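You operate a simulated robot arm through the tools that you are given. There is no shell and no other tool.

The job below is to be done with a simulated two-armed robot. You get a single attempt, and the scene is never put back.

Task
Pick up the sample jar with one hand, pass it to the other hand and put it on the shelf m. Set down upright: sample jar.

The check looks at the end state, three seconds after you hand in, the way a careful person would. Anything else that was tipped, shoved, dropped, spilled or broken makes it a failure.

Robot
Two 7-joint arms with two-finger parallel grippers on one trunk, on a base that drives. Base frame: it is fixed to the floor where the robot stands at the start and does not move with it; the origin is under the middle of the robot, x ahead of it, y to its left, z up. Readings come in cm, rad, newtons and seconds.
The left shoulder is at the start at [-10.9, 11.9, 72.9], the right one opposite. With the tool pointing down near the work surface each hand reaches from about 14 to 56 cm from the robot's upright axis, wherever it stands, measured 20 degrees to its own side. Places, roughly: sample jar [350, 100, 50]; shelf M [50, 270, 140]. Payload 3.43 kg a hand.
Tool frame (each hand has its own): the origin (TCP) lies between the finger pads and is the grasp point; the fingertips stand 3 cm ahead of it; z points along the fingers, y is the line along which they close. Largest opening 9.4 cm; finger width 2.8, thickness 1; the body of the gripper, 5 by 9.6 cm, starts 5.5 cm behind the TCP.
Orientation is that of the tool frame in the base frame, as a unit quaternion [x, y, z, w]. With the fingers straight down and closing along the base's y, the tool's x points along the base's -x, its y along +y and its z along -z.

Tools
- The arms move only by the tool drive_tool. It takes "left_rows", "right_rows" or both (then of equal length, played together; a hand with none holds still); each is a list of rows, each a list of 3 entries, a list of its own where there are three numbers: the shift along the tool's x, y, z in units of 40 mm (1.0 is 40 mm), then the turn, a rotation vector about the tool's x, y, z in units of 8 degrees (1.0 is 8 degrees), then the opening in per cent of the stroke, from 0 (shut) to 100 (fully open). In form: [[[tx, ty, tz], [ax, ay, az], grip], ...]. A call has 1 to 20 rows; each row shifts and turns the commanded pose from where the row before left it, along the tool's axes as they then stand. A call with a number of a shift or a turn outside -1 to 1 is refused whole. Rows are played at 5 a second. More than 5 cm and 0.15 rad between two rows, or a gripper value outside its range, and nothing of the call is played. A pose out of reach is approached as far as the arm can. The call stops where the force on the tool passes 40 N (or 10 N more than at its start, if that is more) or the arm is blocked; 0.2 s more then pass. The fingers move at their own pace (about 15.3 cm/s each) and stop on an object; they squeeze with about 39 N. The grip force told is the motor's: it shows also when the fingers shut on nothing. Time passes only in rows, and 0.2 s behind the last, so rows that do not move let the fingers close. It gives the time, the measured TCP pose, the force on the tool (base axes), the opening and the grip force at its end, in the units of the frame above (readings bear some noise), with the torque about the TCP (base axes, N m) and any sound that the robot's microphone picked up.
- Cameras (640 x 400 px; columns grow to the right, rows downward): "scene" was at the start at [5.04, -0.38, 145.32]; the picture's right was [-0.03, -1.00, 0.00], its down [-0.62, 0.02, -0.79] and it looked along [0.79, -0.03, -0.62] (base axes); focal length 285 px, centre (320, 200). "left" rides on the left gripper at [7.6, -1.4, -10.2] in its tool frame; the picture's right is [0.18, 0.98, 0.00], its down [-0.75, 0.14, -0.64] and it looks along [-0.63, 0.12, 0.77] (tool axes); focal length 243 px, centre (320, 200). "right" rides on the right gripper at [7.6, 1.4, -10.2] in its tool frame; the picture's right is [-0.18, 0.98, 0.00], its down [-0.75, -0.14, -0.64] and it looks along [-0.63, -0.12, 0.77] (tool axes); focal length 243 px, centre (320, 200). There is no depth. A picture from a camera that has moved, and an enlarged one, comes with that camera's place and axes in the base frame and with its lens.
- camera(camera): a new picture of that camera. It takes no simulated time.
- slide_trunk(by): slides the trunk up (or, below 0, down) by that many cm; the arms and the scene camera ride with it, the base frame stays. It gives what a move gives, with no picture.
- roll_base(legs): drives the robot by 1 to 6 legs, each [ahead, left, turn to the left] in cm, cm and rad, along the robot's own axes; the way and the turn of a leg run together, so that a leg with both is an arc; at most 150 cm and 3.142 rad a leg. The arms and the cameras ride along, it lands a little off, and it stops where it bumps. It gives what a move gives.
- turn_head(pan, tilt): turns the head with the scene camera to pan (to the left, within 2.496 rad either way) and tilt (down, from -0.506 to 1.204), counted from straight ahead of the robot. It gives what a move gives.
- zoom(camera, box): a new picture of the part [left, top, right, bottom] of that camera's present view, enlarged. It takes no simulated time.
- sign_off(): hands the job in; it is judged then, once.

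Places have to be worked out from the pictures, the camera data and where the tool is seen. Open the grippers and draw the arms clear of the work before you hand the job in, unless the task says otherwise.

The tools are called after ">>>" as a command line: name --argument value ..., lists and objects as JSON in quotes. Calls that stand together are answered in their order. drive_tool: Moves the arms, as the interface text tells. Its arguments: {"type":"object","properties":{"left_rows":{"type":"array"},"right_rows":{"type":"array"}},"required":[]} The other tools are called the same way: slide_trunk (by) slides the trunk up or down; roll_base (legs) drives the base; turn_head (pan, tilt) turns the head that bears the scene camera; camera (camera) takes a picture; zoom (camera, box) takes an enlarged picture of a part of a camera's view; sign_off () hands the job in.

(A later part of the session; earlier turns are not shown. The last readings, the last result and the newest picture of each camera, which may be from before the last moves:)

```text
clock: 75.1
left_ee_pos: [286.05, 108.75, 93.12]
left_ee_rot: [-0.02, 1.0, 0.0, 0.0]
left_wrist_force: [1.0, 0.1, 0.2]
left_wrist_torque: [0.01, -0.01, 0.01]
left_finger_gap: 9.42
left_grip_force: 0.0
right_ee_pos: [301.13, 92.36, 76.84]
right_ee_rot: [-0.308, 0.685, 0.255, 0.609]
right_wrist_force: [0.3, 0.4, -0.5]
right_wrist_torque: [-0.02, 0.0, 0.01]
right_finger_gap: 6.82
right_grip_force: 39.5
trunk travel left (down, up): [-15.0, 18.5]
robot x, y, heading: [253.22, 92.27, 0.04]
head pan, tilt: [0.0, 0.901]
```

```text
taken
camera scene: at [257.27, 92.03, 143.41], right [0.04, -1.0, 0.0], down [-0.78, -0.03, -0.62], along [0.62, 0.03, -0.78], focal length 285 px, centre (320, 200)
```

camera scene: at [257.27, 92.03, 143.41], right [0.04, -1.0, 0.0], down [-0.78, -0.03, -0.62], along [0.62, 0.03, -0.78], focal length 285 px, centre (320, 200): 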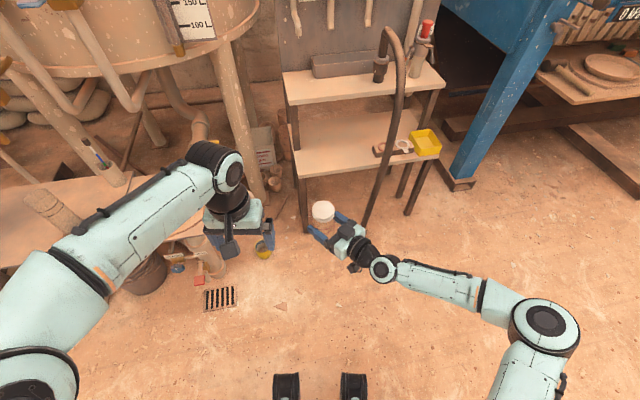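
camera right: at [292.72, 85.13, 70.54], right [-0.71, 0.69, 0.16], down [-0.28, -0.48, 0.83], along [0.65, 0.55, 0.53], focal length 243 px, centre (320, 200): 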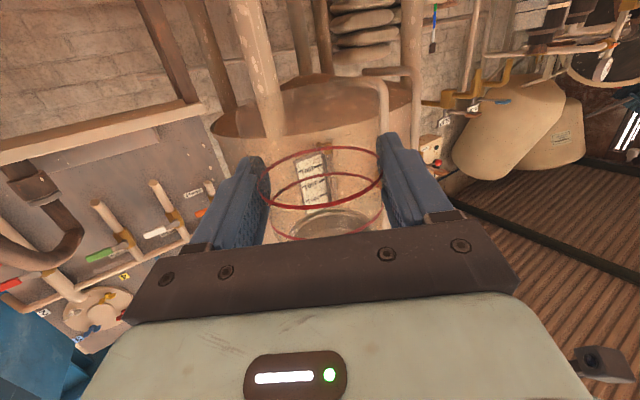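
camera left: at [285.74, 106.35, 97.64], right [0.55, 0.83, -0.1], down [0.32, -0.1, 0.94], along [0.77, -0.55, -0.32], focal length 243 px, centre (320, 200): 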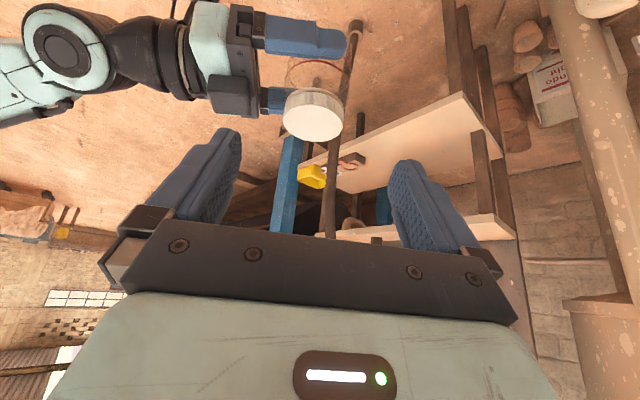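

Now I yaw the right hand 45° back to the right about the vertical so it points straight ahead, keeping the jar upright, then shift it to the right side.

>>> drive_tool --right_rows '[[[0, 0, 0], [0.694, 0.017, 0.0906], 0], [[0, 0, 0], [0.694, 0.017, 0.0906], 0], [[0, 0, 0], [0.694, 0.017, 0.0906], 0], [[0, 0, 0], [0.694, 0.017, 0.0906], 0], [[0, 0, 0], [0.694, 0.017, 0.0906], 0], [[0, 0, 0], [0.694, 0.017, 0.0906], 0], [[0, 0, 0], [0.694, 0.017, 0.0906], 0], [[0, 0, 0], [0.694, 0.017, 0.0906], 0], [[0, -0.7, 0], [0, 0, 0], 0], [[0, -0.7, 0], [0, 0, 0], 0], [[0, -0.7, 0], [0, 0, 0], 0], [[0, -0.7, 0], [0, 0, 0], 0]]'

>>> camera --camera "scene"

>>> camera --camera "right"

```text
clock: 77.7
left_ee_pos: [286.05, 108.71, 93.16]
left_ee_rot: [-0.02, 1.0, 0.001, 0.002]
left_wrist_force: [0.6, 0.5, -0.3]
left_wrist_torque: [0.01, 0.03, 0.0]
left_finger_gap: 9.4
left_grip_force: 0.0
right_ee_pos: [301.8, 81.03, 77.22]
right_ee_rot: [-0.025, 0.751, 0.005, 0.66]
right_wrist_force: [0.0, 0.2, -1.8]
right_wrist_torque: [-0.01, 0.04, 0.0]
right_finger_gap: 6.75
right_grip_force: 39.5
trunk travel left (down, up): [-15.0, 18.5]
robot x, y, heading: [253.49, 91.76, 0.045]
head pan, tilt: [0.0, 0.901]
```

```text
taken
camera scene: at [257.25, 92.0, 143.42], right [0.04, -1.0, 0.0], down [-0.78, -0.03, -0.62], along [0.62, 0.03, -0.78], focal length 285 px, centre (320, 200)
```

scene: 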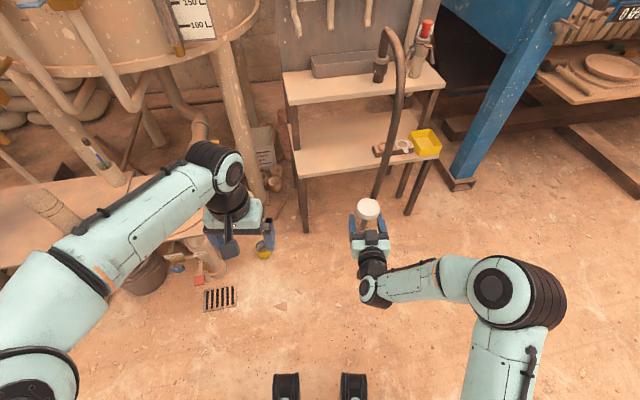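

```text
taken
camera right: at [290.73, 81.98, 70.84], right [-0.02, 0.99, 0.16], down [-0.53, -0.14, 0.83], along [0.85, -0.07, 0.53], focal length 243 px, centre (320, 200)
```

right: 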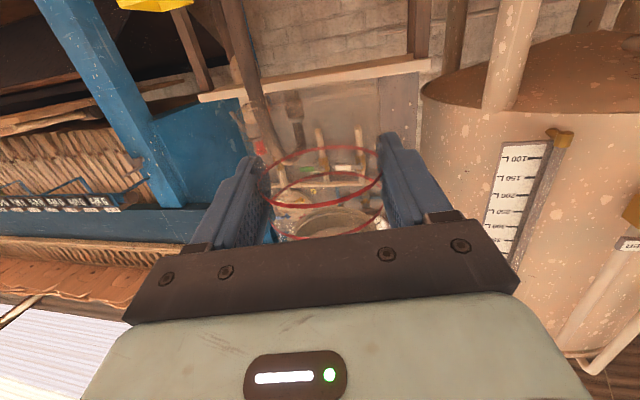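

The jar is level in the right hand pointing ahead. I turn the base left to face toward the rack and look at it.

>>> roll_base --legs '[[0, 0, 1.2], [0, 0, 1.1]]'

>>> turn_head --pan 0.0 --tilt 0.15

>>> camera --camera "scene"

```text
clock: 83.9
left_ee_pos: [218.82, 104.85, 93.14]
left_ee_rot: [0.923, -0.385, 0.0, 0.002]
left_wrist_force: [0.5, 0.2, 0.2]
left_wrist_torque: [0.01, 0.0, -0.02]
left_finger_gap: 9.41
left_grip_force: 0.1
right_ee_pos: [228.54, 135.04, 77.13]
right_ee_rot: [0.697, -0.281, -0.606, -0.262]
right_wrist_force: [-0.1, -0.2, -1.5]
right_wrist_torque: [-0.02, -0.05, -0.02]
right_finger_gap: 6.72
right_grip_force: 39.2
trunk travel left (down, up): [-15.0, 18.5]
robot x, y, heading: [253.55, 91.75, 2.351]
head pan, tilt: [0.0, 0.901]
```

```text
clock: 85.0
left_ee_pos: [218.83, 104.84, 93.14]
left_ee_rot: [0.923, -0.385, -0.001, 0.0]
left_wrist_force: [0.4, -0.2, -0.2]
left_wrist_torque: [0.0, 0.02, 0.0]
left_finger_gap: 9.39
left_grip_force: 0.1
right_ee_pos: [228.51, 135.05, 77.15]
right_ee_rot: [0.697, -0.281, -0.606, -0.262]
right_wrist_force: [0.2, 0.3, -2.1]
right_wrist_torque: [-0.03, -0.01, 0.01]
right_finger_gap: 6.7
right_grip_force: 39.0
trunk travel left (down, up): [-15.0, 18.5]
robot x, y, heading: [253.42, 91.75, 2.354]
head pan, tilt: [0.0, 0.15]
```

```text
taken
camera scene: at [249.32, 95.89, 150.03], right [0.71, 0.71, 0.0], down [0.11, -0.11, -0.99], along [-0.7, 0.7, -0.15], focal length 285 px, centre (320, 200)
```

scene: 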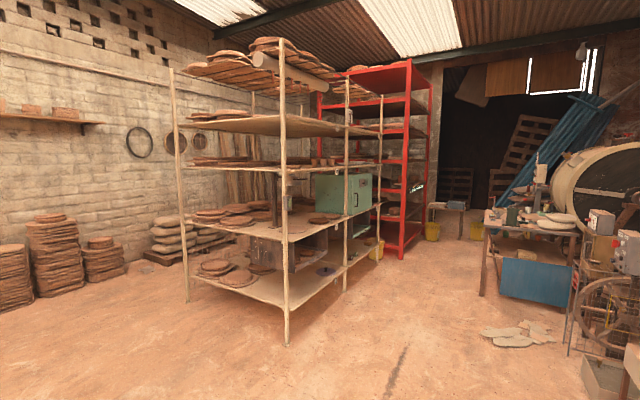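

From here the rack's near face and right side are visible. I enlarge it to look for shelf labels and free space on the ~z 140 board.

>>> zoom --camera "scene" --box '[160, 100, 440, 275]'

>>> zoom --camera "scene" --box '[270, 120, 400, 200]'

```text
2.29 times, centred on (300, 188) of scene
camera zoom: at [249.32, 95.89, 150.03], right [0.71, 0.71, 0.0], down [0.11, -0.11, -0.99], along [-0.7, 0.7, -0.15], focal length 650 px, centre (366, 229)
```

zoom: 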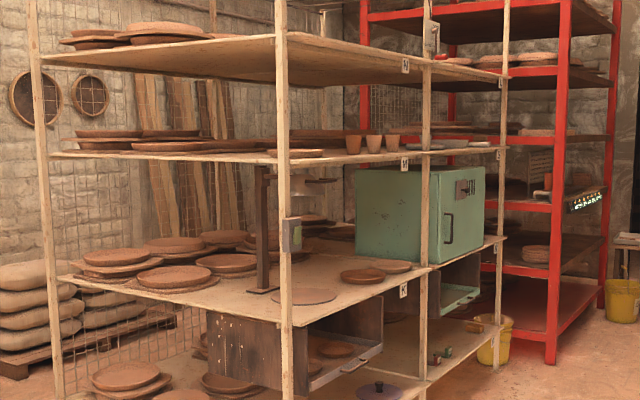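

```text
4.92 times, centred on (335, 160) of scene
camera zoom: at [249.32, 95.89, 150.03], right [0.71, 0.71, 0.0], down [0.11, -0.11, -0.99], along [-0.7, 0.7, -0.15], focal length 1401 px, centre (246, 397)
```

zoom: 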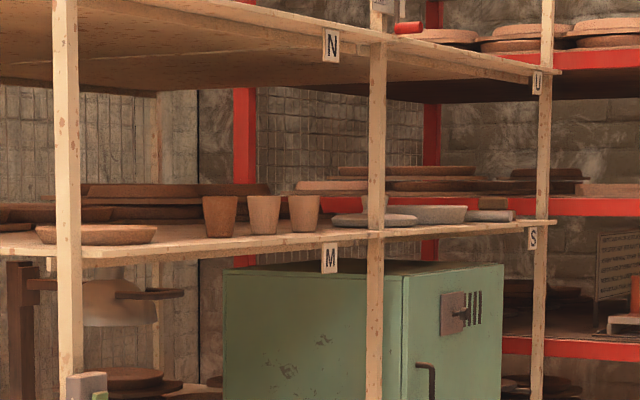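

Labels are visible: "M" hangs on the right-side edge of the z≈141 board between the corner post (~(82,226)) and the middle post (~(54,333)); "S" is the bay behind. I'll drive to the open floor right of the rack and face that side.

>>> roll_base --legs '[[100, -39, 0], [100, -39, 0], [0, 0, 1.03]]'

>>> slide_trunk --by 18.5

>>> turn_head --pan 0.0 --tilt 0.35

>>> camera --camera "scene"

```text
clock: 98.3
left_ee_pos: [135.83, 268.21, 93.2]
left_ee_rot: [0.993, 0.116, 0.0, 0.001]
left_wrist_force: [-0.3, -0.5, 0.0]
left_wrist_torque: [-0.01, 0.01, -0.01]
left_finger_gap: 9.4
left_grip_force: 0.0
right_ee_pos: [115.14, 292.03, 77.14]
right_ee_rot: [0.745, 0.096, -0.657, 0.068]
right_wrist_force: [-0.1, 0.8, -1.7]
right_wrist_torque: [0.0, -0.02, 0.04]
right_finger_gap: 6.69
right_grip_force: 38.6
trunk travel left (down, up): [-15.0, 18.5]
robot x, y, heading: [164.87, 290.76, -2.906]
head pan, tilt: [0.0, 0.15]
```

```text
clock: 100.4
left_ee_pos: [135.95, 268.25, 111.7]
left_ee_rot: [0.993, 0.116, 0.001, 0.001]
left_wrist_force: [1.8, 0.2, -0.2]
left_wrist_torque: [0.02, 0.03, -0.02]
left_finger_gap: 9.42
left_grip_force: 0.1
right_ee_pos: [115.11, 292.1, 95.73]
right_ee_rot: [0.745, 0.096, -0.657, 0.068]
right_wrist_force: [0.8, -0.6, -1.7]
right_wrist_torque: [0.02, -0.03, 0.0]
right_finger_gap: 6.67
right_grip_force: 38.9
trunk travel left (down, up): [-33.5, 0.0]
robot x, y, heading: [164.5, 290.92, -2.903]
head pan, tilt: [0.0, 0.15]
```

```text
clock: 101.1
left_ee_pos: [135.88, 268.09, 111.57]
left_ee_rot: [0.993, 0.117, 0.0, 0.001]
left_wrist_force: [-0.3, -0.4, -0.4]
left_wrist_torque: [0.02, 0.0, -0.04]
left_finger_gap: 9.4
left_grip_force: 0.0
right_ee_pos: [115.11, 292.07, 95.78]
right_ee_rot: [0.745, 0.096, -0.656, 0.068]
right_wrist_force: [-0.1, 0.3, -1.5]
right_wrist_torque: [0.0, -0.01, 0.02]
right_finger_gap: 6.68
right_grip_force: 39.0
trunk travel left (down, up): [-33.5, 0.0]
robot x, y, heading: [164.96, 291.0, -2.905]
head pan, tilt: [0.0, 0.351]
```

```text
taken
camera scene: at [160.11, 289.64, 166.94], right [-0.23, 0.97, 0.0], down [0.33, 0.08, -0.94], along [-0.91, -0.22, -0.34], focal length 285 px, centre (320, 200)
```

scene: 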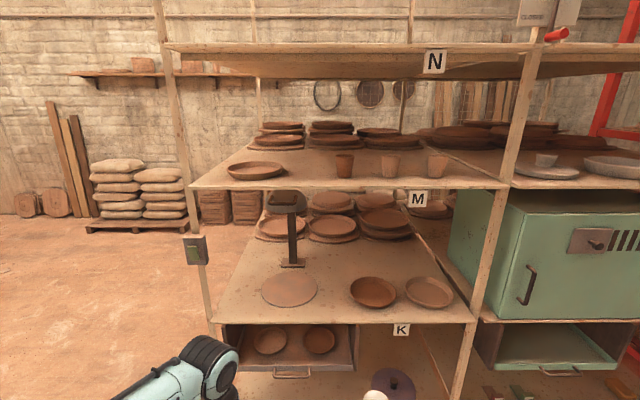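

Clear view of shelf M: a plate at left front, three cups along the front, plates behind. I enlarge to find free room near the front edge.

>>> zoom --camera "scene" --box '[180, 110, 520, 215]'

>>> zoom --camera "scene" --box '[240, 130, 400, 210]'

>>> zoom --camera "scene" --box '[380, 130, 540, 210]'

```text
1.88 times, centred on (350, 162) of scene
camera zoom: at [160.11, 289.64, 166.94], right [-0.23, 0.97, 0.0], down [0.33, 0.08, -0.94], along [-0.91, -0.22, -0.34], focal length 536 px, centre (264, 271)
```

zoom: 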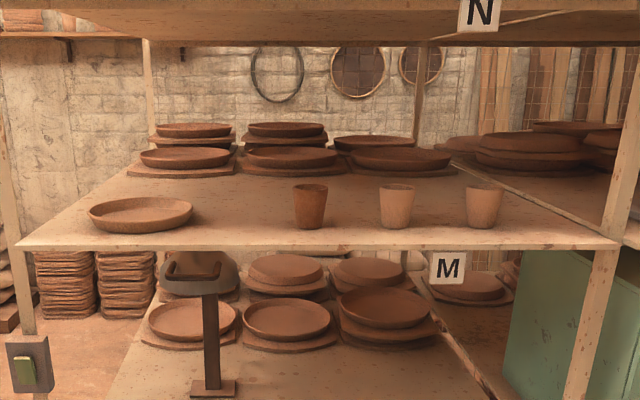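

```text
4.00 times, centred on (320, 170) of scene
camera zoom: at [160.11, 289.64, 166.94], right [-0.23, 0.97, 0.0], down [0.33, 0.08, -0.94], along [-0.91, -0.22, -0.34], focal length 1138 px, centre (320, 320)
```

zoom: 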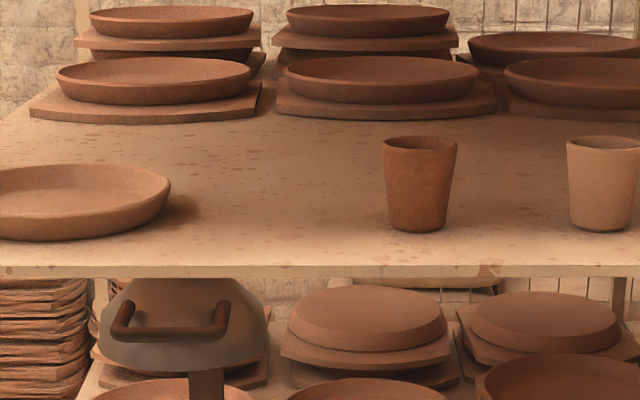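

```text
4.00 times, centred on (460, 170) of scene
camera zoom: at [160.11, 289.64, 166.94], right [-0.23, 0.97, 0.0], down [0.33, 0.08, -0.94], along [-0.91, -0.22, -0.34], focal length 1138 px, centre (-240, 320)
```

zoom: 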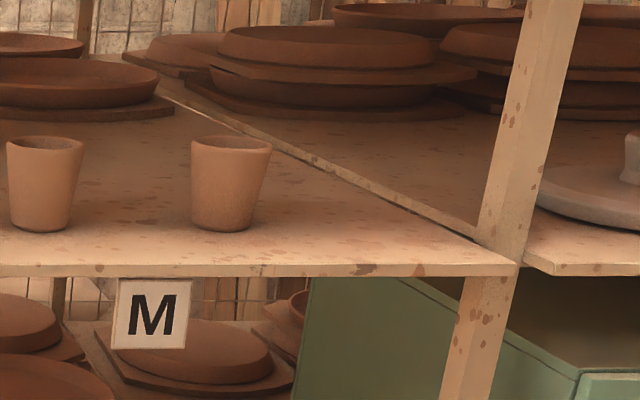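

There is a roomy free gap (~17 cm) between the plate and the first cup; shelf top z≈141.4, its edge line runs through about (81.6, 267.3), facing me squarely. I first tuck the left hand back 8 cm, then raise the right hand with the jar to ~3 cm above shelf level, still well away from the rack.

>>> drive_tool --left_rows '[[[0.7, 0, 0], [0, 0, 0], 100], [[0.7, 0, 0], [0, 0, 0], 100], [[0.7, 0.3, 0], [0, 0, 0], 100]]'

>>> drive_tool --right_rows '[[[-0.5, -0.013, -0.065], [0, 0, 0], 0], [[-0.77, -0.02, -0.1], [0, 0, 0], 0], [[-0.77, -0.02, -0.1], [0, 0, 0], 0], [[-0.77, -0.02, -0.1], [0, 0, 0], 0], [[-0.77, -0.02, -0.1], [0, 0, 0], 0], [[-0.77, -0.02, -0.1], [0, 0, 0], 0], [[-0.77, -0.02, -0.1], [0, 0, 0], 0], [[-0.77, -0.02, -0.1], [0, 0, 0], 0], [[-0.77, -0.02, -0.1], [0, 0, 0], 0], [[-0.77, -0.02, -0.1], [0, 0, 0], 0], [[-0.77, -0.02, -0.1], [0, 0, 0], 0]]'

>>> camera --camera "scene"

>>> camera --camera "right"

```text
clock: 101.9
left_ee_pos: [144.36, 268.88, 111.72]
left_ee_rot: [0.993, 0.117, -0.001, -0.001]
left_wrist_force: [0.6, 0.9, 0.9]
left_wrist_torque: [-0.01, 0.02, 0.03]
left_finger_gap: 9.39
left_grip_force: 0.0
right_ee_pos: [115.09, 292.11, 95.61]
right_ee_rot: [0.745, 0.096, -0.657, 0.068]
right_wrist_force: [0.6, -0.8, -1.9]
right_wrist_torque: [0.02, -0.02, 0.0]
right_finger_gap: 6.7
right_grip_force: 38.6
trunk travel left (down, up): [-33.5, 0.0]
robot x, y, heading: [164.58, 291.07, -2.913]
head pan, tilt: [0.0, 0.351]
```

```text
clock: 104.3
left_ee_pos: [144.29, 268.83, 111.79]
left_ee_rot: [0.993, 0.117, 0.0, 0.001]
left_wrist_force: [0.1, 0.6, 0.2]
left_wrist_torque: [-0.04, -0.03, 0.02]
left_finger_gap: 9.4
left_grip_force: 0.0
right_ee_pos: [114.96, 292.31, 128.96]
right_ee_rot: [0.744, 0.097, -0.657, 0.069]
right_wrist_force: [1.0, 0.2, -1.5]
right_wrist_torque: [0.01, -0.03, 0.03]
right_finger_gap: 6.66
right_grip_force: 39.7
trunk travel left (down, up): [-33.5, 0.0]
robot x, y, heading: [164.77, 290.84, -2.906]
head pan, tilt: [0.0, 0.351]
```

```text
taken
camera scene: at [160.1, 289.63, 166.93], right [-0.23, 0.97, 0.0], down [0.33, 0.08, -0.94], along [-0.91, -0.22, -0.34], focal length 285 px, centre (320, 200)
```

scene: 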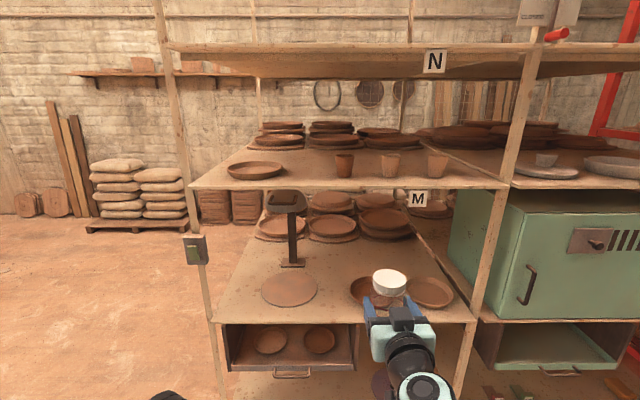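

```text
taken
camera right: at [126.19, 293.71, 122.61], right [0.21, -0.97, 0.16], down [0.5, 0.24, 0.83], along [-0.84, -0.09, 0.53], focal length 243 px, centre (320, 200)
```

right: 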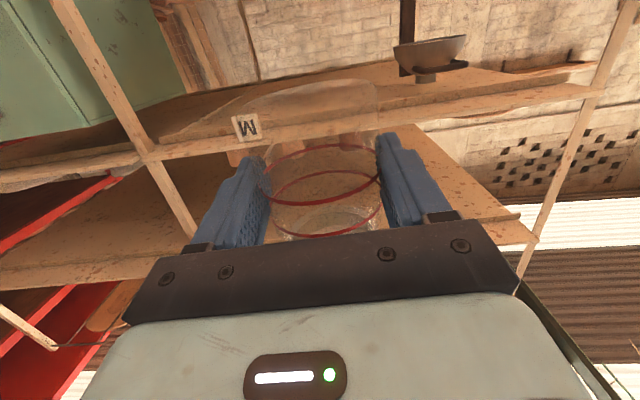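

Triangulating the M label from both cameras puts the shelf top nearer z≈139.6–141; I'll settle that by view and touch. I raise the jar another 20 cm so its bottom clears the shelf by several cm.

>>> drive_tool --right_rows '[[[-0.77, -0.02, -0.1], [0, 0, 0], 0], [[-0.77, -0.02, -0.1], [0, 0, 0], 0], [[-0.77, -0.02, -0.1], [0, 0, 0], 0], [[-0.77, -0.02, -0.1], [0, 0, 0], 0], [[-0.77, -0.02, -0.1], [0, 0, 0], 0], [[-0.77, -0.02, -0.1], [0, 0, 0], 0], [[-0.3, -0.008, -0.039], [0, 0, 0], 0], [[0, 0, 0], [0, 0, 0], 0]]'

>>> camera --camera "scene"

>>> camera --camera "right"

```text
clock: 106.1
left_ee_pos: [144.28, 268.94, 111.77]
left_ee_rot: [0.993, 0.117, 0.001, 0.0]
left_wrist_force: [-0.1, -0.3, -0.9]
left_wrist_torque: [-0.02, -0.03, -0.01]
left_finger_gap: 9.41
left_grip_force: 0.1
right_ee_pos: [114.98, 292.17, 148.83]
right_ee_rot: [0.744, 0.096, -0.657, 0.068]
right_wrist_force: [0.2, 0.2, -2.1]
right_wrist_torque: [0.03, -0.01, -0.01]
right_finger_gap: 6.67
right_grip_force: 38.4
trunk travel left (down, up): [-33.5, 0.0]
robot x, y, heading: [164.63, 291.03, -2.907]
head pan, tilt: [0.0, 0.351]
```

```text
taken
camera scene: at [160.09, 289.64, 166.93], right [-0.23, 0.97, 0.0], down [0.33, 0.08, -0.94], along [-0.91, -0.22, -0.34], focal length 285 px, centre (320, 200)
```

scene: 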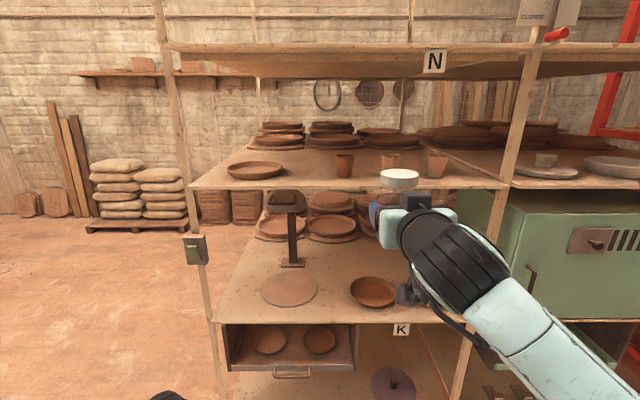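

```text
taken
camera right: at [126.21, 293.65, 142.53], right [0.21, -0.97, 0.16], down [0.5, 0.24, 0.83], along [-0.84, -0.09, 0.53], focal length 243 px, centre (320, 200)
```

right: 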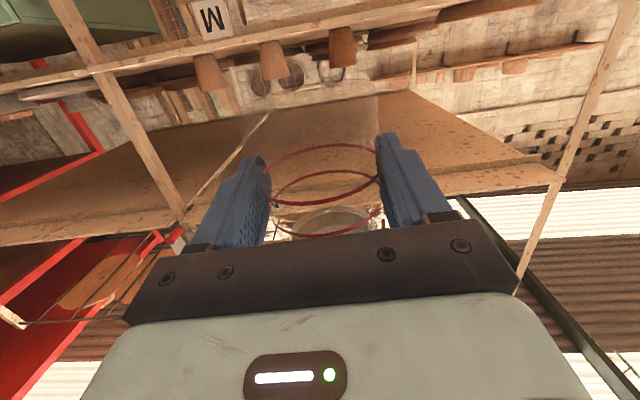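

The high pose is comfortable. I shift the base 18 cm left so the jar lines up with the gap, and drive 25 cm toward the shelf, then re-measure.

>>> roll_base --legs '[[0, 17.8, 0], [25, 0, 0]]'

>>> camera --camera "scene"

>>> camera --camera "right"

```text
clock: 109.7
left_ee_pos: [125.59, 245.66, 111.82]
left_ee_rot: [0.993, 0.12, -0.001, 0.001]
left_wrist_force: [0.0, 0.8, 0.8]
left_wrist_torque: [0.01, 0.01, 0.01]
left_finger_gap: 9.4
left_grip_force: 0.1
right_ee_pos: [96.18, 268.74, 148.91]
right_ee_rot: [0.745, 0.099, -0.656, 0.071]
right_wrist_force: [-0.1, 0.1, -1.0]
right_wrist_torque: [-0.01, -0.01, 0.02]
right_finger_gap: 6.68
right_grip_force: 39.0
trunk travel left (down, up): [-33.5, 0.0]
robot x, y, heading: [145.93, 267.98, -2.896]
head pan, tilt: [0.0, 0.351]
```

```text
taken
camera scene: at [141.2, 266.52, 166.91], right [-0.24, 0.97, 0.0], down [0.33, 0.08, -0.94], along [-0.91, -0.23, -0.34], focal length 285 px, centre (320, 200)
```

scene: 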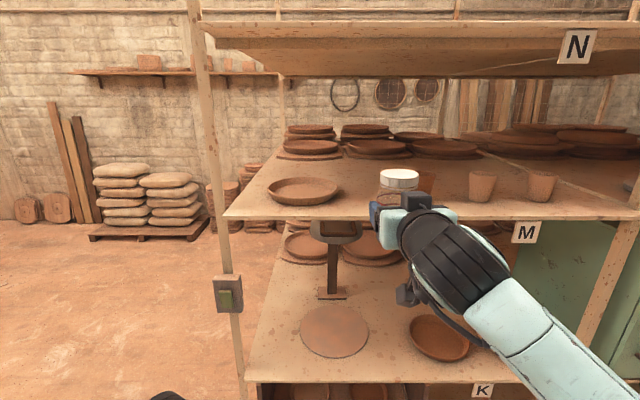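

```text
taken
camera right: at [107.3, 270.29, 142.51], right [0.21, -0.96, 0.16], down [0.5, 0.25, 0.83], along [-0.84, -0.1, 0.53], focal length 243 px, centre (320, 200)
```

right: 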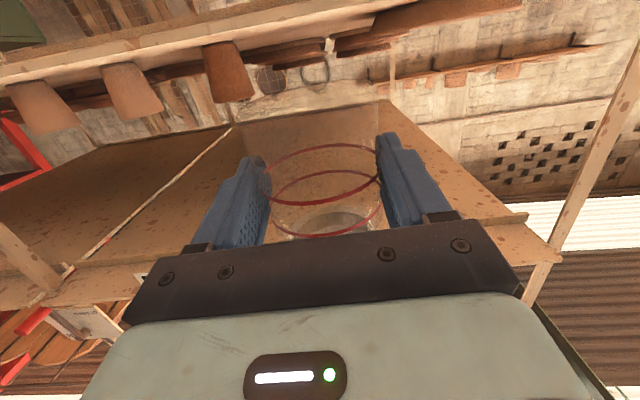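

The jar is 26 cm short of its spot. I enlarge both views to re-measure the edge, plate and first cup relative to the jar.

>>> zoom --camera "scene" --box '[220, 120, 460, 240]'

>>> zoom --camera "right" --box '[0, 0, 400, 140]'

```text
2.67 times, centred on (340, 180) of scene
camera zoom: at [141.2, 266.52, 166.91], right [-0.24, 0.97, 0.0], down [0.33, 0.08, -0.94], along [-0.91, -0.23, -0.34], focal length 759 px, centre (267, 253)
```

zoom: 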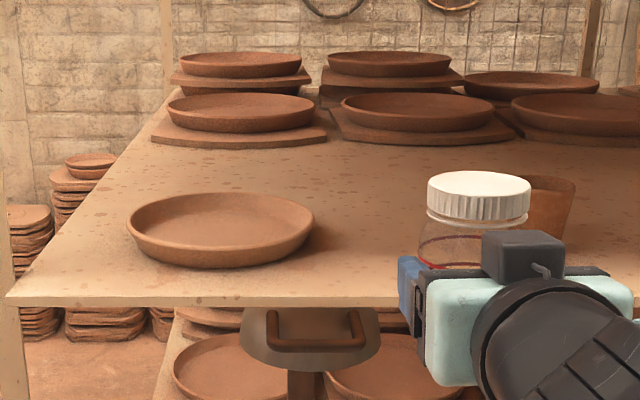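

```text
1.60 times, centred on (200, 70) of right
camera zoom: at [107.3, 270.29, 142.51], right [0.21, -0.96, 0.16], down [0.5, 0.25, 0.83], along [-0.84, -0.1, 0.53], focal length 388 px, centre (512, 408)
```

zoom: 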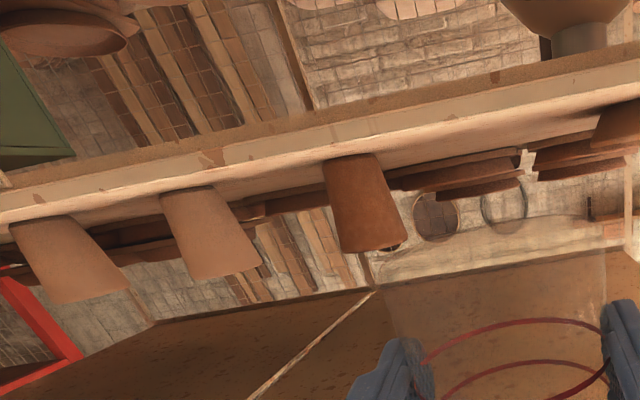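

I zoom closer on the shelf edge beneath the first cup in the right camera to get the shelf's height exactly.

>>> zoom --camera "right" --box '[190, 10, 290, 80]'

>>> zoom --camera "scene" --box '[290, 180, 390, 240]'

```text
5.71 times, centred on (240, 45) of right
camera zoom: at [107.3, 270.29, 142.51], right [0.21, -0.96, 0.16], down [0.5, 0.25, 0.83], along [-0.84, -0.1, 0.53], focal length 1386 px, centre (777, 1086)
```

zoom: 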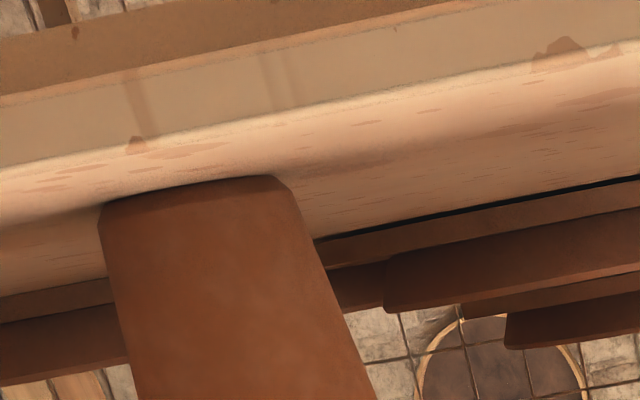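

```text
6.40 times, centred on (340, 210) of scene
camera zoom: at [141.2, 266.52, 166.91], right [-0.24, 0.97, 0.0], down [0.33, 0.08, -0.94], along [-0.91, -0.23, -0.34], focal length 1821 px, centre (192, 136)
```

zoom: 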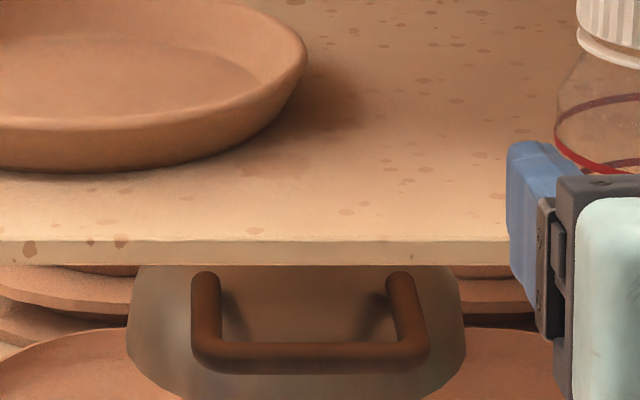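

Shelf top is z≈139.7 and both cameras agree on the edge line; straight ahead the jar lands mid-gap (plate ~8 cm to its left, cup ~11 cm to its right). I nudge 1 cm right and drive 20 cm ahead, leaving the last bit for the arm.

>>> roll_base --legs '[[0, -1.2, 0], [20, 0, 0]]'

>>> camera --camera "scene"

>>> camera --camera "right"

```text
clock: 111.7
left_ee_pos: [105.66, 241.89, 111.78]
left_ee_rot: [0.993, 0.121, -0.001, 0.001]
left_wrist_force: [0.0, 0.4, 0.2]
left_wrist_torque: [0.0, -0.01, -0.04]
left_finger_gap: 9.39
left_grip_force: 0.0
right_ee_pos: [76.08, 264.89, 148.91]
right_ee_rot: [0.744, 0.1, -0.657, 0.072]
right_wrist_force: [-0.6, 0.4, -0.9]
right_wrist_torque: [0.01, 0.0, 0.01]
right_finger_gap: 6.69
right_grip_force: 39.5
trunk travel left (down, up): [-33.5, 0.0]
robot x, y, heading: [125.7, 263.99, -2.897]
head pan, tilt: [0.0, 0.351]
```

```text
taken
camera scene: at [121.24, 262.75, 166.91], right [-0.24, 0.97, 0.0], down [0.33, 0.08, -0.94], along [-0.91, -0.23, -0.34], focal length 285 px, centre (320, 200)
```

scene: 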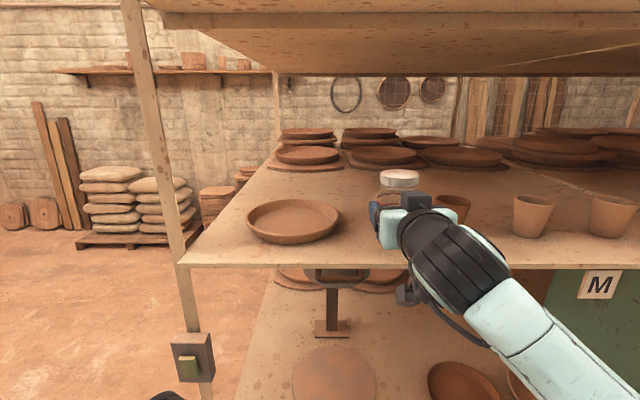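

```text
taken
camera right: at [87.35, 266.44, 142.52], right [0.22, -0.96, 0.16], down [0.49, 0.25, 0.83], along [-0.84, -0.1, 0.53], focal length 243 px, centre (320, 200)
```

right: 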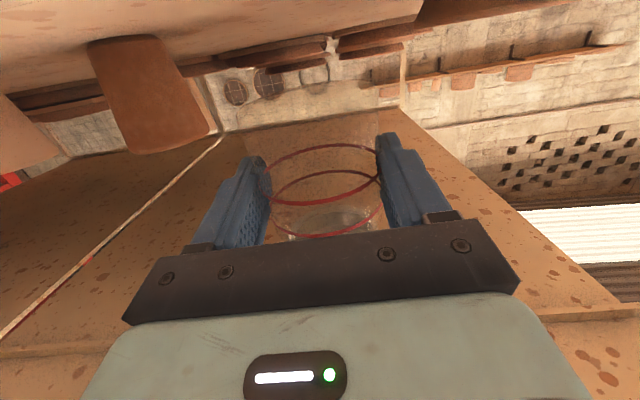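

The jar's axis is now about 2 cm inside the edge line, with its bottom ~5 cm above the shelf. I zoom to confirm edge and gap before the last 6 cm.

>>> zoom --camera "scene" --box '[230, 150, 490, 290]'

>>> zoom --camera "right" --box '[60, 0, 440, 220]'

```text
2.46 times, centred on (360, 220) of scene
camera zoom: at [121.24, 262.75, 166.91], right [-0.24, 0.97, 0.0], down [0.33, 0.08, -0.94], along [-0.91, -0.23, -0.34], focal length 700 px, centre (222, 151)
```

zoom: 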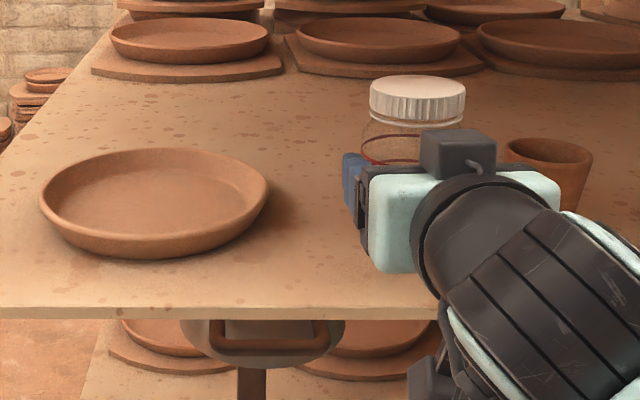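

```text
1.68 times, centred on (250, 110) of right
camera zoom: at [87.35, 266.44, 142.52], right [0.22, -0.96, 0.16], down [0.49, 0.25, 0.83], along [-0.84, -0.1, 0.53], focal length 409 px, centre (438, 352)
```

zoom: 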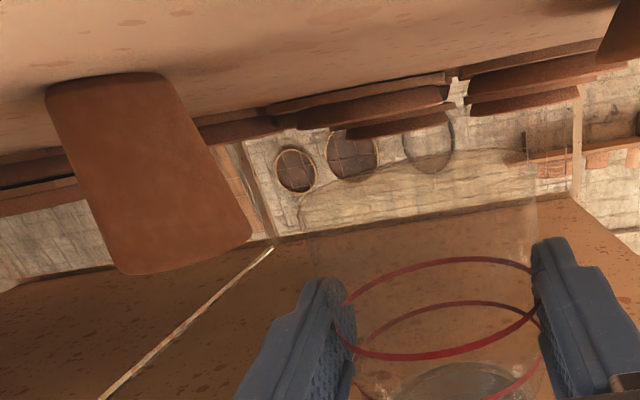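

Everything agrees: the jar will stand ~7.5 cm inside the edge, >4 cm clear of plate and cup. I extend the arm 5.8 cm horizontally at the present height.

>>> drive_tool --right_rows '[[[-0.047, 0, 0.36], [0, 0, 0], 0], [[-0.047, 0, 0.36], [0, 0, 0], 0], [[-0.047, 0, 0.36], [0, 0, 0], 0], [[-0.047, 0, 0.36], [0, 0, 0], 0], [[0, 0, 0], [0, 0, 0], 0]]'

>>> camera --camera "right"

>>> zoom --camera "scene" --box '[230, 150, 490, 290]'

```text
clock: 112.9
left_ee_pos: [105.65, 241.82, 111.77]
left_ee_rot: [0.993, 0.121, -0.001, 0.001]
left_wrist_force: [-0.9, -0.3, 0.9]
left_wrist_torque: [-0.02, -0.01, 0.0]
left_finger_gap: 9.4
left_grip_force: 0.2
right_ee_pos: [70.31, 263.44, 148.94]
right_ee_rot: [0.744, 0.1, -0.657, 0.072]
right_wrist_force: [-0.2, -0.6, -1.6]
right_wrist_torque: [0.02, -0.03, -0.01]
right_finger_gap: 6.71
right_grip_force: 38.8
trunk travel left (down, up): [-33.5, 0.0]
robot x, y, heading: [125.7, 263.61, -2.894]
head pan, tilt: [0.0, 0.351]
```

```text
taken
camera right: at [81.54, 265.01, 142.54], right [0.22, -0.96, 0.16], down [0.49, 0.25, 0.83], along [-0.84, -0.1, 0.53], focal length 243 px, centre (320, 200)
```

right: 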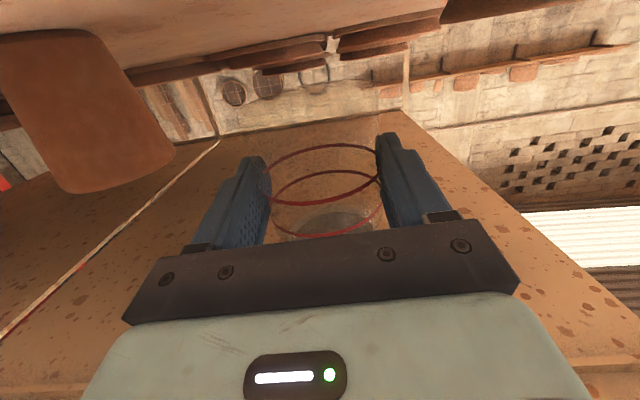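

```text
2.46 times, centred on (360, 220) of scene
camera zoom: at [121.2, 262.74, 166.93], right [-0.24, 0.97, 0.0], down [0.33, 0.08, -0.94], along [-0.91, -0.23, -0.34], focal length 700 px, centre (222, 151)
```

zoom: 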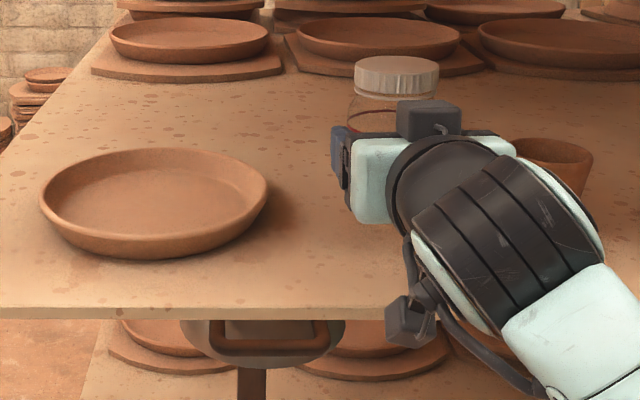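

In place above the spot with the camera cube about 4.6 cm outside the edge. I lower 3.6 cm and check.

>>> drive_tool --right_rows '[[[0.2975, 0.007, 0.039], [0, 0, 0], 0], [[0.2975, 0.007, 0.039], [0, 0, 0], 0], [[0.2975, 0.007, 0.039], [0, 0, 0], 0], [[0, 0, 0], [0, 0, 0], 0]]'

>>> camera --camera "right"

>>> zoom --camera "scene" --box '[320, 150, 460, 260]'

```text
clock: 113.9
left_ee_pos: [105.59, 241.87, 111.75]
left_ee_rot: [0.993, 0.121, -0.001, 0.002]
left_wrist_force: [0.2, -0.4, -0.8]
left_wrist_torque: [-0.02, -0.01, 0.0]
left_finger_gap: 9.41
left_grip_force: 0.1
right_ee_pos: [70.23, 263.58, 145.31]
right_ee_rot: [0.745, 0.1, -0.656, 0.072]
right_wrist_force: [-0.5, 0.7, -1.4]
right_wrist_torque: [0.03, -0.04, 0.04]
right_finger_gap: 6.69
right_grip_force: 39.2
trunk travel left (down, up): [-33.5, 0.0]
robot x, y, heading: [125.76, 264.18, -2.896]
head pan, tilt: [0.0, 0.351]
```

```text
taken
camera right: at [81.46, 265.03, 139.05], right [0.22, -0.96, 0.16], down [0.49, 0.25, 0.83], along [-0.84, -0.1, 0.53], focal length 243 px, centre (320, 200)
```

right: 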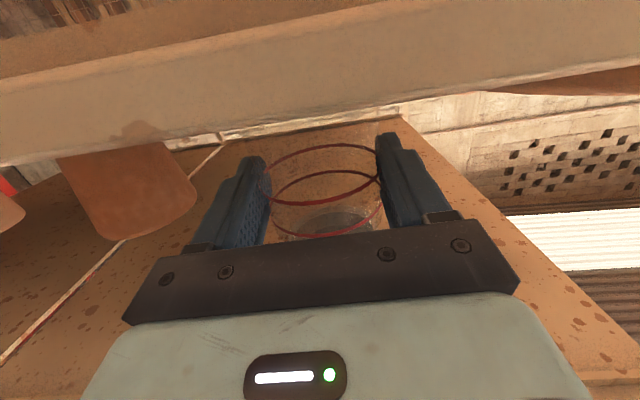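

```text
3.64 times, centred on (390, 205) of scene
camera zoom: at [121.17, 262.72, 166.93], right [-0.24, 0.97, 0.0], down [0.33, 0.08, -0.94], along [-0.91, -0.23, -0.34], focal length 1035 px, centre (66, 182)
```

zoom: 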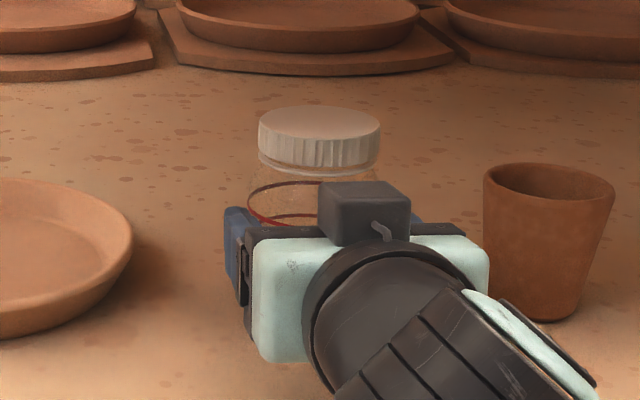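

The jar is close above the shelf now. I lower in 3 mm steps and watch the wrist force for touch-down.

>>> drive_tool --right_rows '[[[0.075, 0.002, 0.0098], [0, 0, 0], 0], [[0.075, 0.002, 0.0098], [0, 0, 0], 0], [[0, 0, 0], [0, 0, 0], 0]]'

>>> zoom --camera "scene" --box '[320, 150, 460, 260]'

```text
clock: 114.7
left_ee_pos: [105.6, 241.99, 111.82]
left_ee_rot: [0.993, 0.121, -0.001, 0.001]
left_wrist_force: [0.8, -0.9, 0.1]
left_wrist_torque: [-0.01, -0.01, -0.02]
left_finger_gap: 9.42
left_grip_force: 0.1
right_ee_pos: [70.33, 263.38, 144.73]
right_ee_rot: [0.744, 0.1, -0.657, 0.072]
right_wrist_force: [0.4, -0.6, -1.0]
right_wrist_torque: [0.0, -0.06, 0.01]
right_finger_gap: 6.69
right_grip_force: 38.9
trunk travel left (down, up): [-33.5, 0.0]
robot x, y, heading: [126.08, 263.84, -2.892]
head pan, tilt: [0.0, 0.351]
```

```text
3.64 times, centred on (390, 205) of scene
camera zoom: at [121.17, 262.72, 166.93], right [-0.24, 0.97, 0.0], down [0.33, 0.08, -0.94], along [-0.91, -0.23, -0.34], focal length 1035 px, centre (66, 182)
```

zoom: 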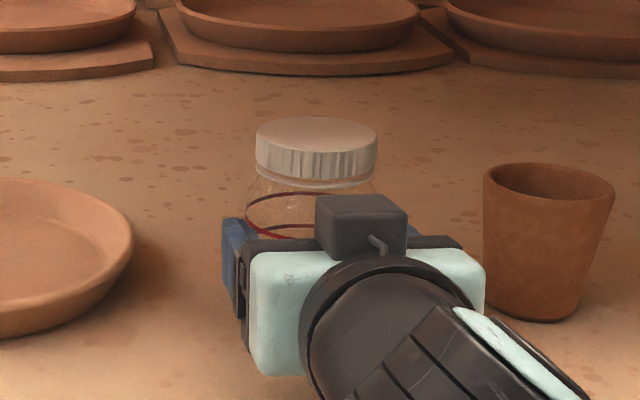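

No contact yet (force still just the jar's weight). I continue down in 2 mm steps.

>>> drive_tool --right_rows '[[[0.05, 0.001, 0.0065], [0, 0, 0], 0], [[0.05, 0.001, 0.0065], [0, 0, 0], 0], [[0, 0, 0], [0, 0, 0], 0]]'

```text
clock: 115.5
left_ee_pos: [105.66, 241.86, 111.7]
left_ee_rot: [0.993, 0.121, -0.001, 0.001]
left_wrist_force: [-0.3, 0.5, 0.2]
left_wrist_torque: [0.0, 0.03, -0.02]
left_finger_gap: 9.39
left_grip_force: 0.1
right_ee_pos: [70.45, 263.34, 144.65]
right_ee_rot: [0.743, 0.1, -0.658, 0.073]
right_wrist_force: [-2.8, -1.1, 9.9]
right_wrist_torque: [-0.29, 0.19, -0.07]
right_finger_gap: 6.68
right_grip_force: 39.5
trunk travel left (down, up): [-33.5, 0.0]
robot x, y, heading: [125.9, 264.32, -2.895]
head pan, tilt: [0.0, 0.351]
```

Touch-down: +10 N upward at TCP z≈144.65, and the torque says the jar's left bottom rim touches first (about 1.4° roll). I raise 2 mm, roll the hand 1.4° to level it, and touch down again gently.

>>> drive_tool --right_rows '[[[-0.06, -0.001, -0.008], [0, 0, 0], 0], [[0, 0, 0], [0, 0, 0.175], 0], [[0, 0, 0], [0, 0, 0], 0]]'

>>> drive_tool --right_rows '[[[0.03, 0, 0.004], [0, 0, 0], 0], [[0, 0, 0], [0, 0, 0], 0]]'

```text
clock: 116.3
left_ee_pos: [105.67, 241.96, 111.82]
left_ee_rot: [0.993, 0.121, -0.001, 0.001]
left_wrist_force: [-0.1, -0.2, -0.4]
left_wrist_torque: [0.0, 0.05, 0.01]
left_finger_gap: 9.44
left_grip_force: 0.2
right_ee_pos: [70.38, 263.46, 144.58]
right_ee_rot: [0.745, 0.091, -0.656, 0.08]
right_wrist_force: [-0.4, 2.4, 5.3]
right_wrist_torque: [0.06, 0.21, -0.09]
right_finger_gap: 6.67
right_grip_force: 38.8
trunk travel left (down, up): [-33.5, 0.0]
robot x, y, heading: [125.81, 263.94, -2.895]
head pan, tilt: [0.0, 0.351]
```

```text
clock: 116.9
left_ee_pos: [105.62, 241.9, 111.79]
left_ee_rot: [0.993, 0.121, -0.001, 0.001]
left_wrist_force: [0.0, 0.5, -0.2]
left_wrist_torque: [0.02, 0.01, 0.03]
left_finger_gap: 9.38
left_grip_force: 0.0
right_ee_pos: [70.32, 263.48, 144.55]
right_ee_rot: [0.745, 0.091, -0.656, 0.081]
right_wrist_force: [-1.2, 1.1, 6.9]
right_wrist_torque: [0.09, 0.23, -0.05]
right_finger_gap: 6.67
right_grip_force: 38.8
trunk travel left (down, up): [-33.5, 0.0]
robot x, y, heading: [125.94, 263.73, -2.893]
head pan, tilt: [0.0, 0.351]
```

The hand is level now and the jar stands on the shelf with about 8 N load, pressure within its base. I look once, then open the fingers gently.

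>>> camera --camera "right"

>>> drive_tool --right_rows '[[[0, 0, 0], [0, 0, 0], 73], [[0, 0, 0], [0, 0, 0], 76], [[0, 0, 0], [0, 0, 0], 80], [[0, 0, 0], [0, 0, 0], 80]]'

>>> camera --camera "right"

>>> zoom --camera "scene" --box '[320, 150, 460, 260]'

```text
taken
camera right: at [81.6, 264.82, 138.21], right [0.21, -0.96, 0.18], down [0.49, 0.27, 0.83], along [-0.84, -0.09, 0.53], focal length 243 px, centre (320, 200)
```

right: 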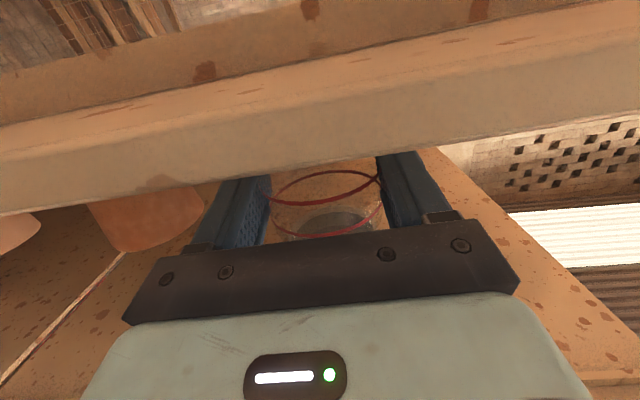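

```text
clock: 117.9
left_ee_pos: [105.62, 241.79, 111.66]
left_ee_rot: [0.993, 0.122, -0.001, 0.001]
left_wrist_force: [0.0, -0.2, 0.4]
left_wrist_torque: [0.02, 0.01, 0.01]
left_finger_gap: 9.38
left_grip_force: 0.0
right_ee_pos: [70.27, 263.49, 144.52]
right_ee_rot: [0.745, 0.09, -0.656, 0.079]
right_wrist_force: [-0.2, 0.8, 0.6]
right_wrist_torque: [-0.02, 0.03, -0.01]
right_finger_gap: 7.54
right_grip_force: 0.2
trunk travel left (down, up): [-33.5, 0.0]
robot x, y, heading: [125.53, 264.03, -2.897]
head pan, tilt: [0.0, 0.351]
```

```text
taken
camera right: at [81.58, 264.78, 138.18], right [0.21, -0.96, 0.18], down [0.49, 0.27, 0.83], along [-0.84, -0.09, 0.53], focal length 243 px, centre (320, 200)
```

right: 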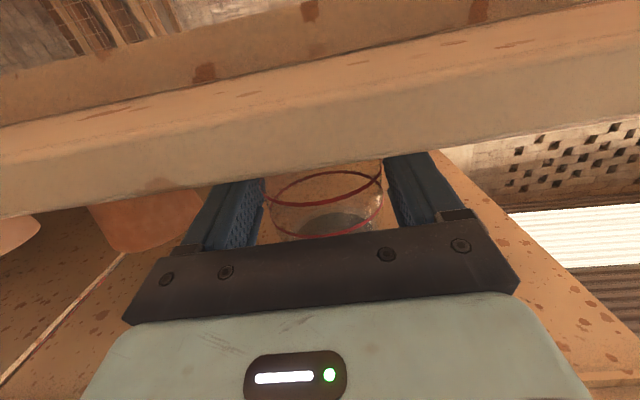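

```text
3.64 times, centred on (390, 205) of scene
camera zoom: at [121.19, 262.72, 166.93], right [-0.24, 0.97, 0.0], down [0.33, 0.08, -0.94], along [-0.91, -0.23, -0.34], focal length 1035 px, centre (66, 182)
```

zoom: 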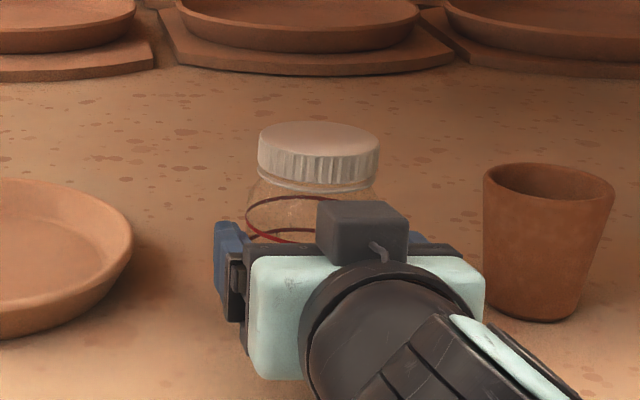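

The jar stands free on the shelf, forces are nil. I open a bit more and withdraw the hand straight back horizontally, slowly at first.

>>> drive_tool --right_rows '[[[0, 0, 0], [0, 0, 0], 88], [[0, 0, 0], [0, 0, 0], 92], [[0.016, 0, -0.124], [0, 0, 0], 92], [[0.032, 0, -0.248], [0, 0, 0], 92], [[0.032, 0, -0.248], [0, 0, 0], 92], [[0, 0, 0], [0, 0, 0], 92]]'

>>> camera --camera "right"

>>> zoom --camera "scene" --box '[320, 150, 460, 260]'

```text
clock: 119.3
left_ee_pos: [105.54, 241.9, 111.84]
left_ee_rot: [0.993, 0.122, -0.001, 0.002]
left_wrist_force: [1.1, -0.6, -0.5]
left_wrist_torque: [0.0, 0.0, -0.01]
left_finger_gap: 9.38
left_grip_force: 0.1
right_ee_pos: [72.68, 264.18, 144.4]
right_ee_rot: [0.745, 0.09, -0.656, 0.079]
right_wrist_force: [0.5, 0.0, 0.8]
right_wrist_torque: [0.02, -0.04, -0.01]
right_finger_gap: 8.65
right_grip_force: 0.0
trunk travel left (down, up): [-33.5, 0.0]
robot x, y, heading: [125.36, 263.84, -2.898]
head pan, tilt: [0.0, 0.351]
```

```text
taken
camera right: at [83.99, 265.49, 138.11], right [0.21, -0.96, 0.18], down [0.49, 0.27, 0.83], along [-0.84, -0.09, 0.53], focal length 243 px, centre (320, 200)
```

right: 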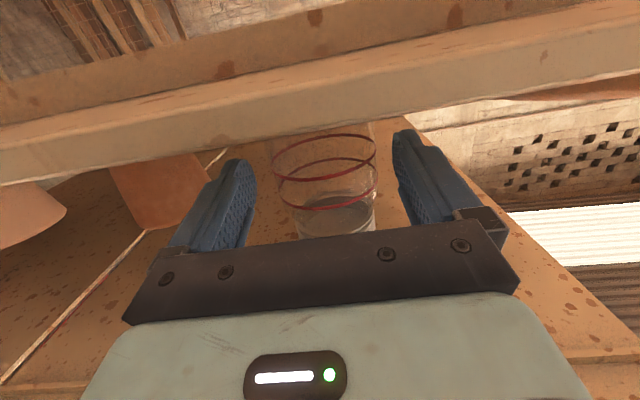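

```text
3.64 times, centred on (390, 205) of scene
camera zoom: at [121.16, 262.71, 166.93], right [-0.24, 0.97, 0.0], down [0.33, 0.08, -0.94], along [-0.91, -0.23, -0.34], focal length 1035 px, centre (66, 182)
```

zoom: 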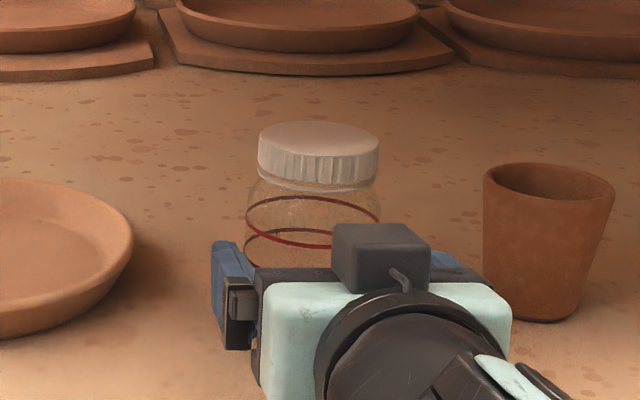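

The jar stays put while the hand slides back. I withdraw another 12 cm.

>>> drive_tool --right_rows '[[[0.032, 0, -0.248], [0, 0, 0], 92], [[0.048, 0, -0.372], [0, 0, 0], 92], [[0.064, 0, -0.496], [0, 0, 0], 92], [[0.08, 0, -0.62], [0, 0, 0], 92], [[0.08, 0, -0.62], [0, 0, 0], 92], [[0.08, 0, -0.62], [0, 0, 0], 92]]'

>>> camera --camera "right"

>>> camera --camera "scene"

```text
clock: 120.7
left_ee_pos: [105.77, 241.79, 111.82]
left_ee_rot: [0.993, 0.121, 0.0, 0.001]
left_wrist_force: [-0.6, 0.6, -0.7]
left_wrist_torque: [-0.01, 0.03, 0.0]
left_finger_gap: 9.4
left_grip_force: 0.1
right_ee_pos: [84.63, 266.87, 144.49]
right_ee_rot: [0.745, 0.09, -0.656, 0.08]
right_wrist_force: [0.7, -0.4, -0.2]
right_wrist_torque: [-0.01, 0.01, 0.0]
right_finger_gap: 8.64
right_grip_force: 0.1
trunk travel left (down, up): [-33.5, 0.0]
robot x, y, heading: [126.06, 263.34, -2.894]
head pan, tilt: [0.0, 0.351]
```

```text
taken
camera right: at [95.91, 268.24, 138.18], right [0.21, -0.96, 0.18], down [0.49, 0.27, 0.83], along [-0.84, -0.09, 0.53], focal length 243 px, centre (320, 200)
```

right: 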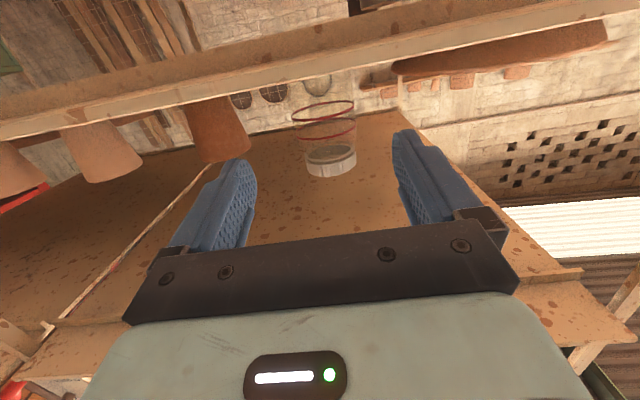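

```text
taken
camera scene: at [121.27, 262.76, 166.93], right [-0.24, 0.97, 0.0], down [0.33, 0.08, -0.94], along [-0.91, -0.23, -0.34], focal length 285 px, centre (320, 200)
```

scene: 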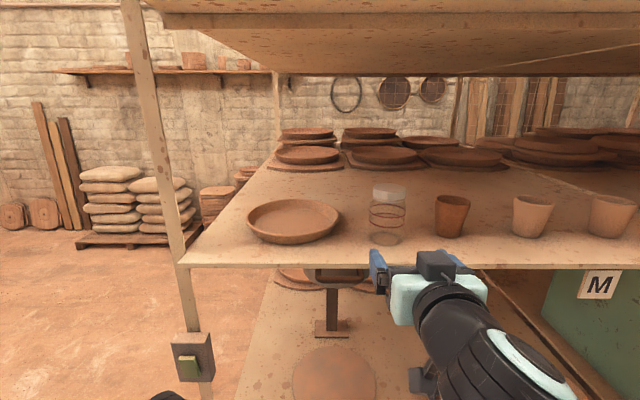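

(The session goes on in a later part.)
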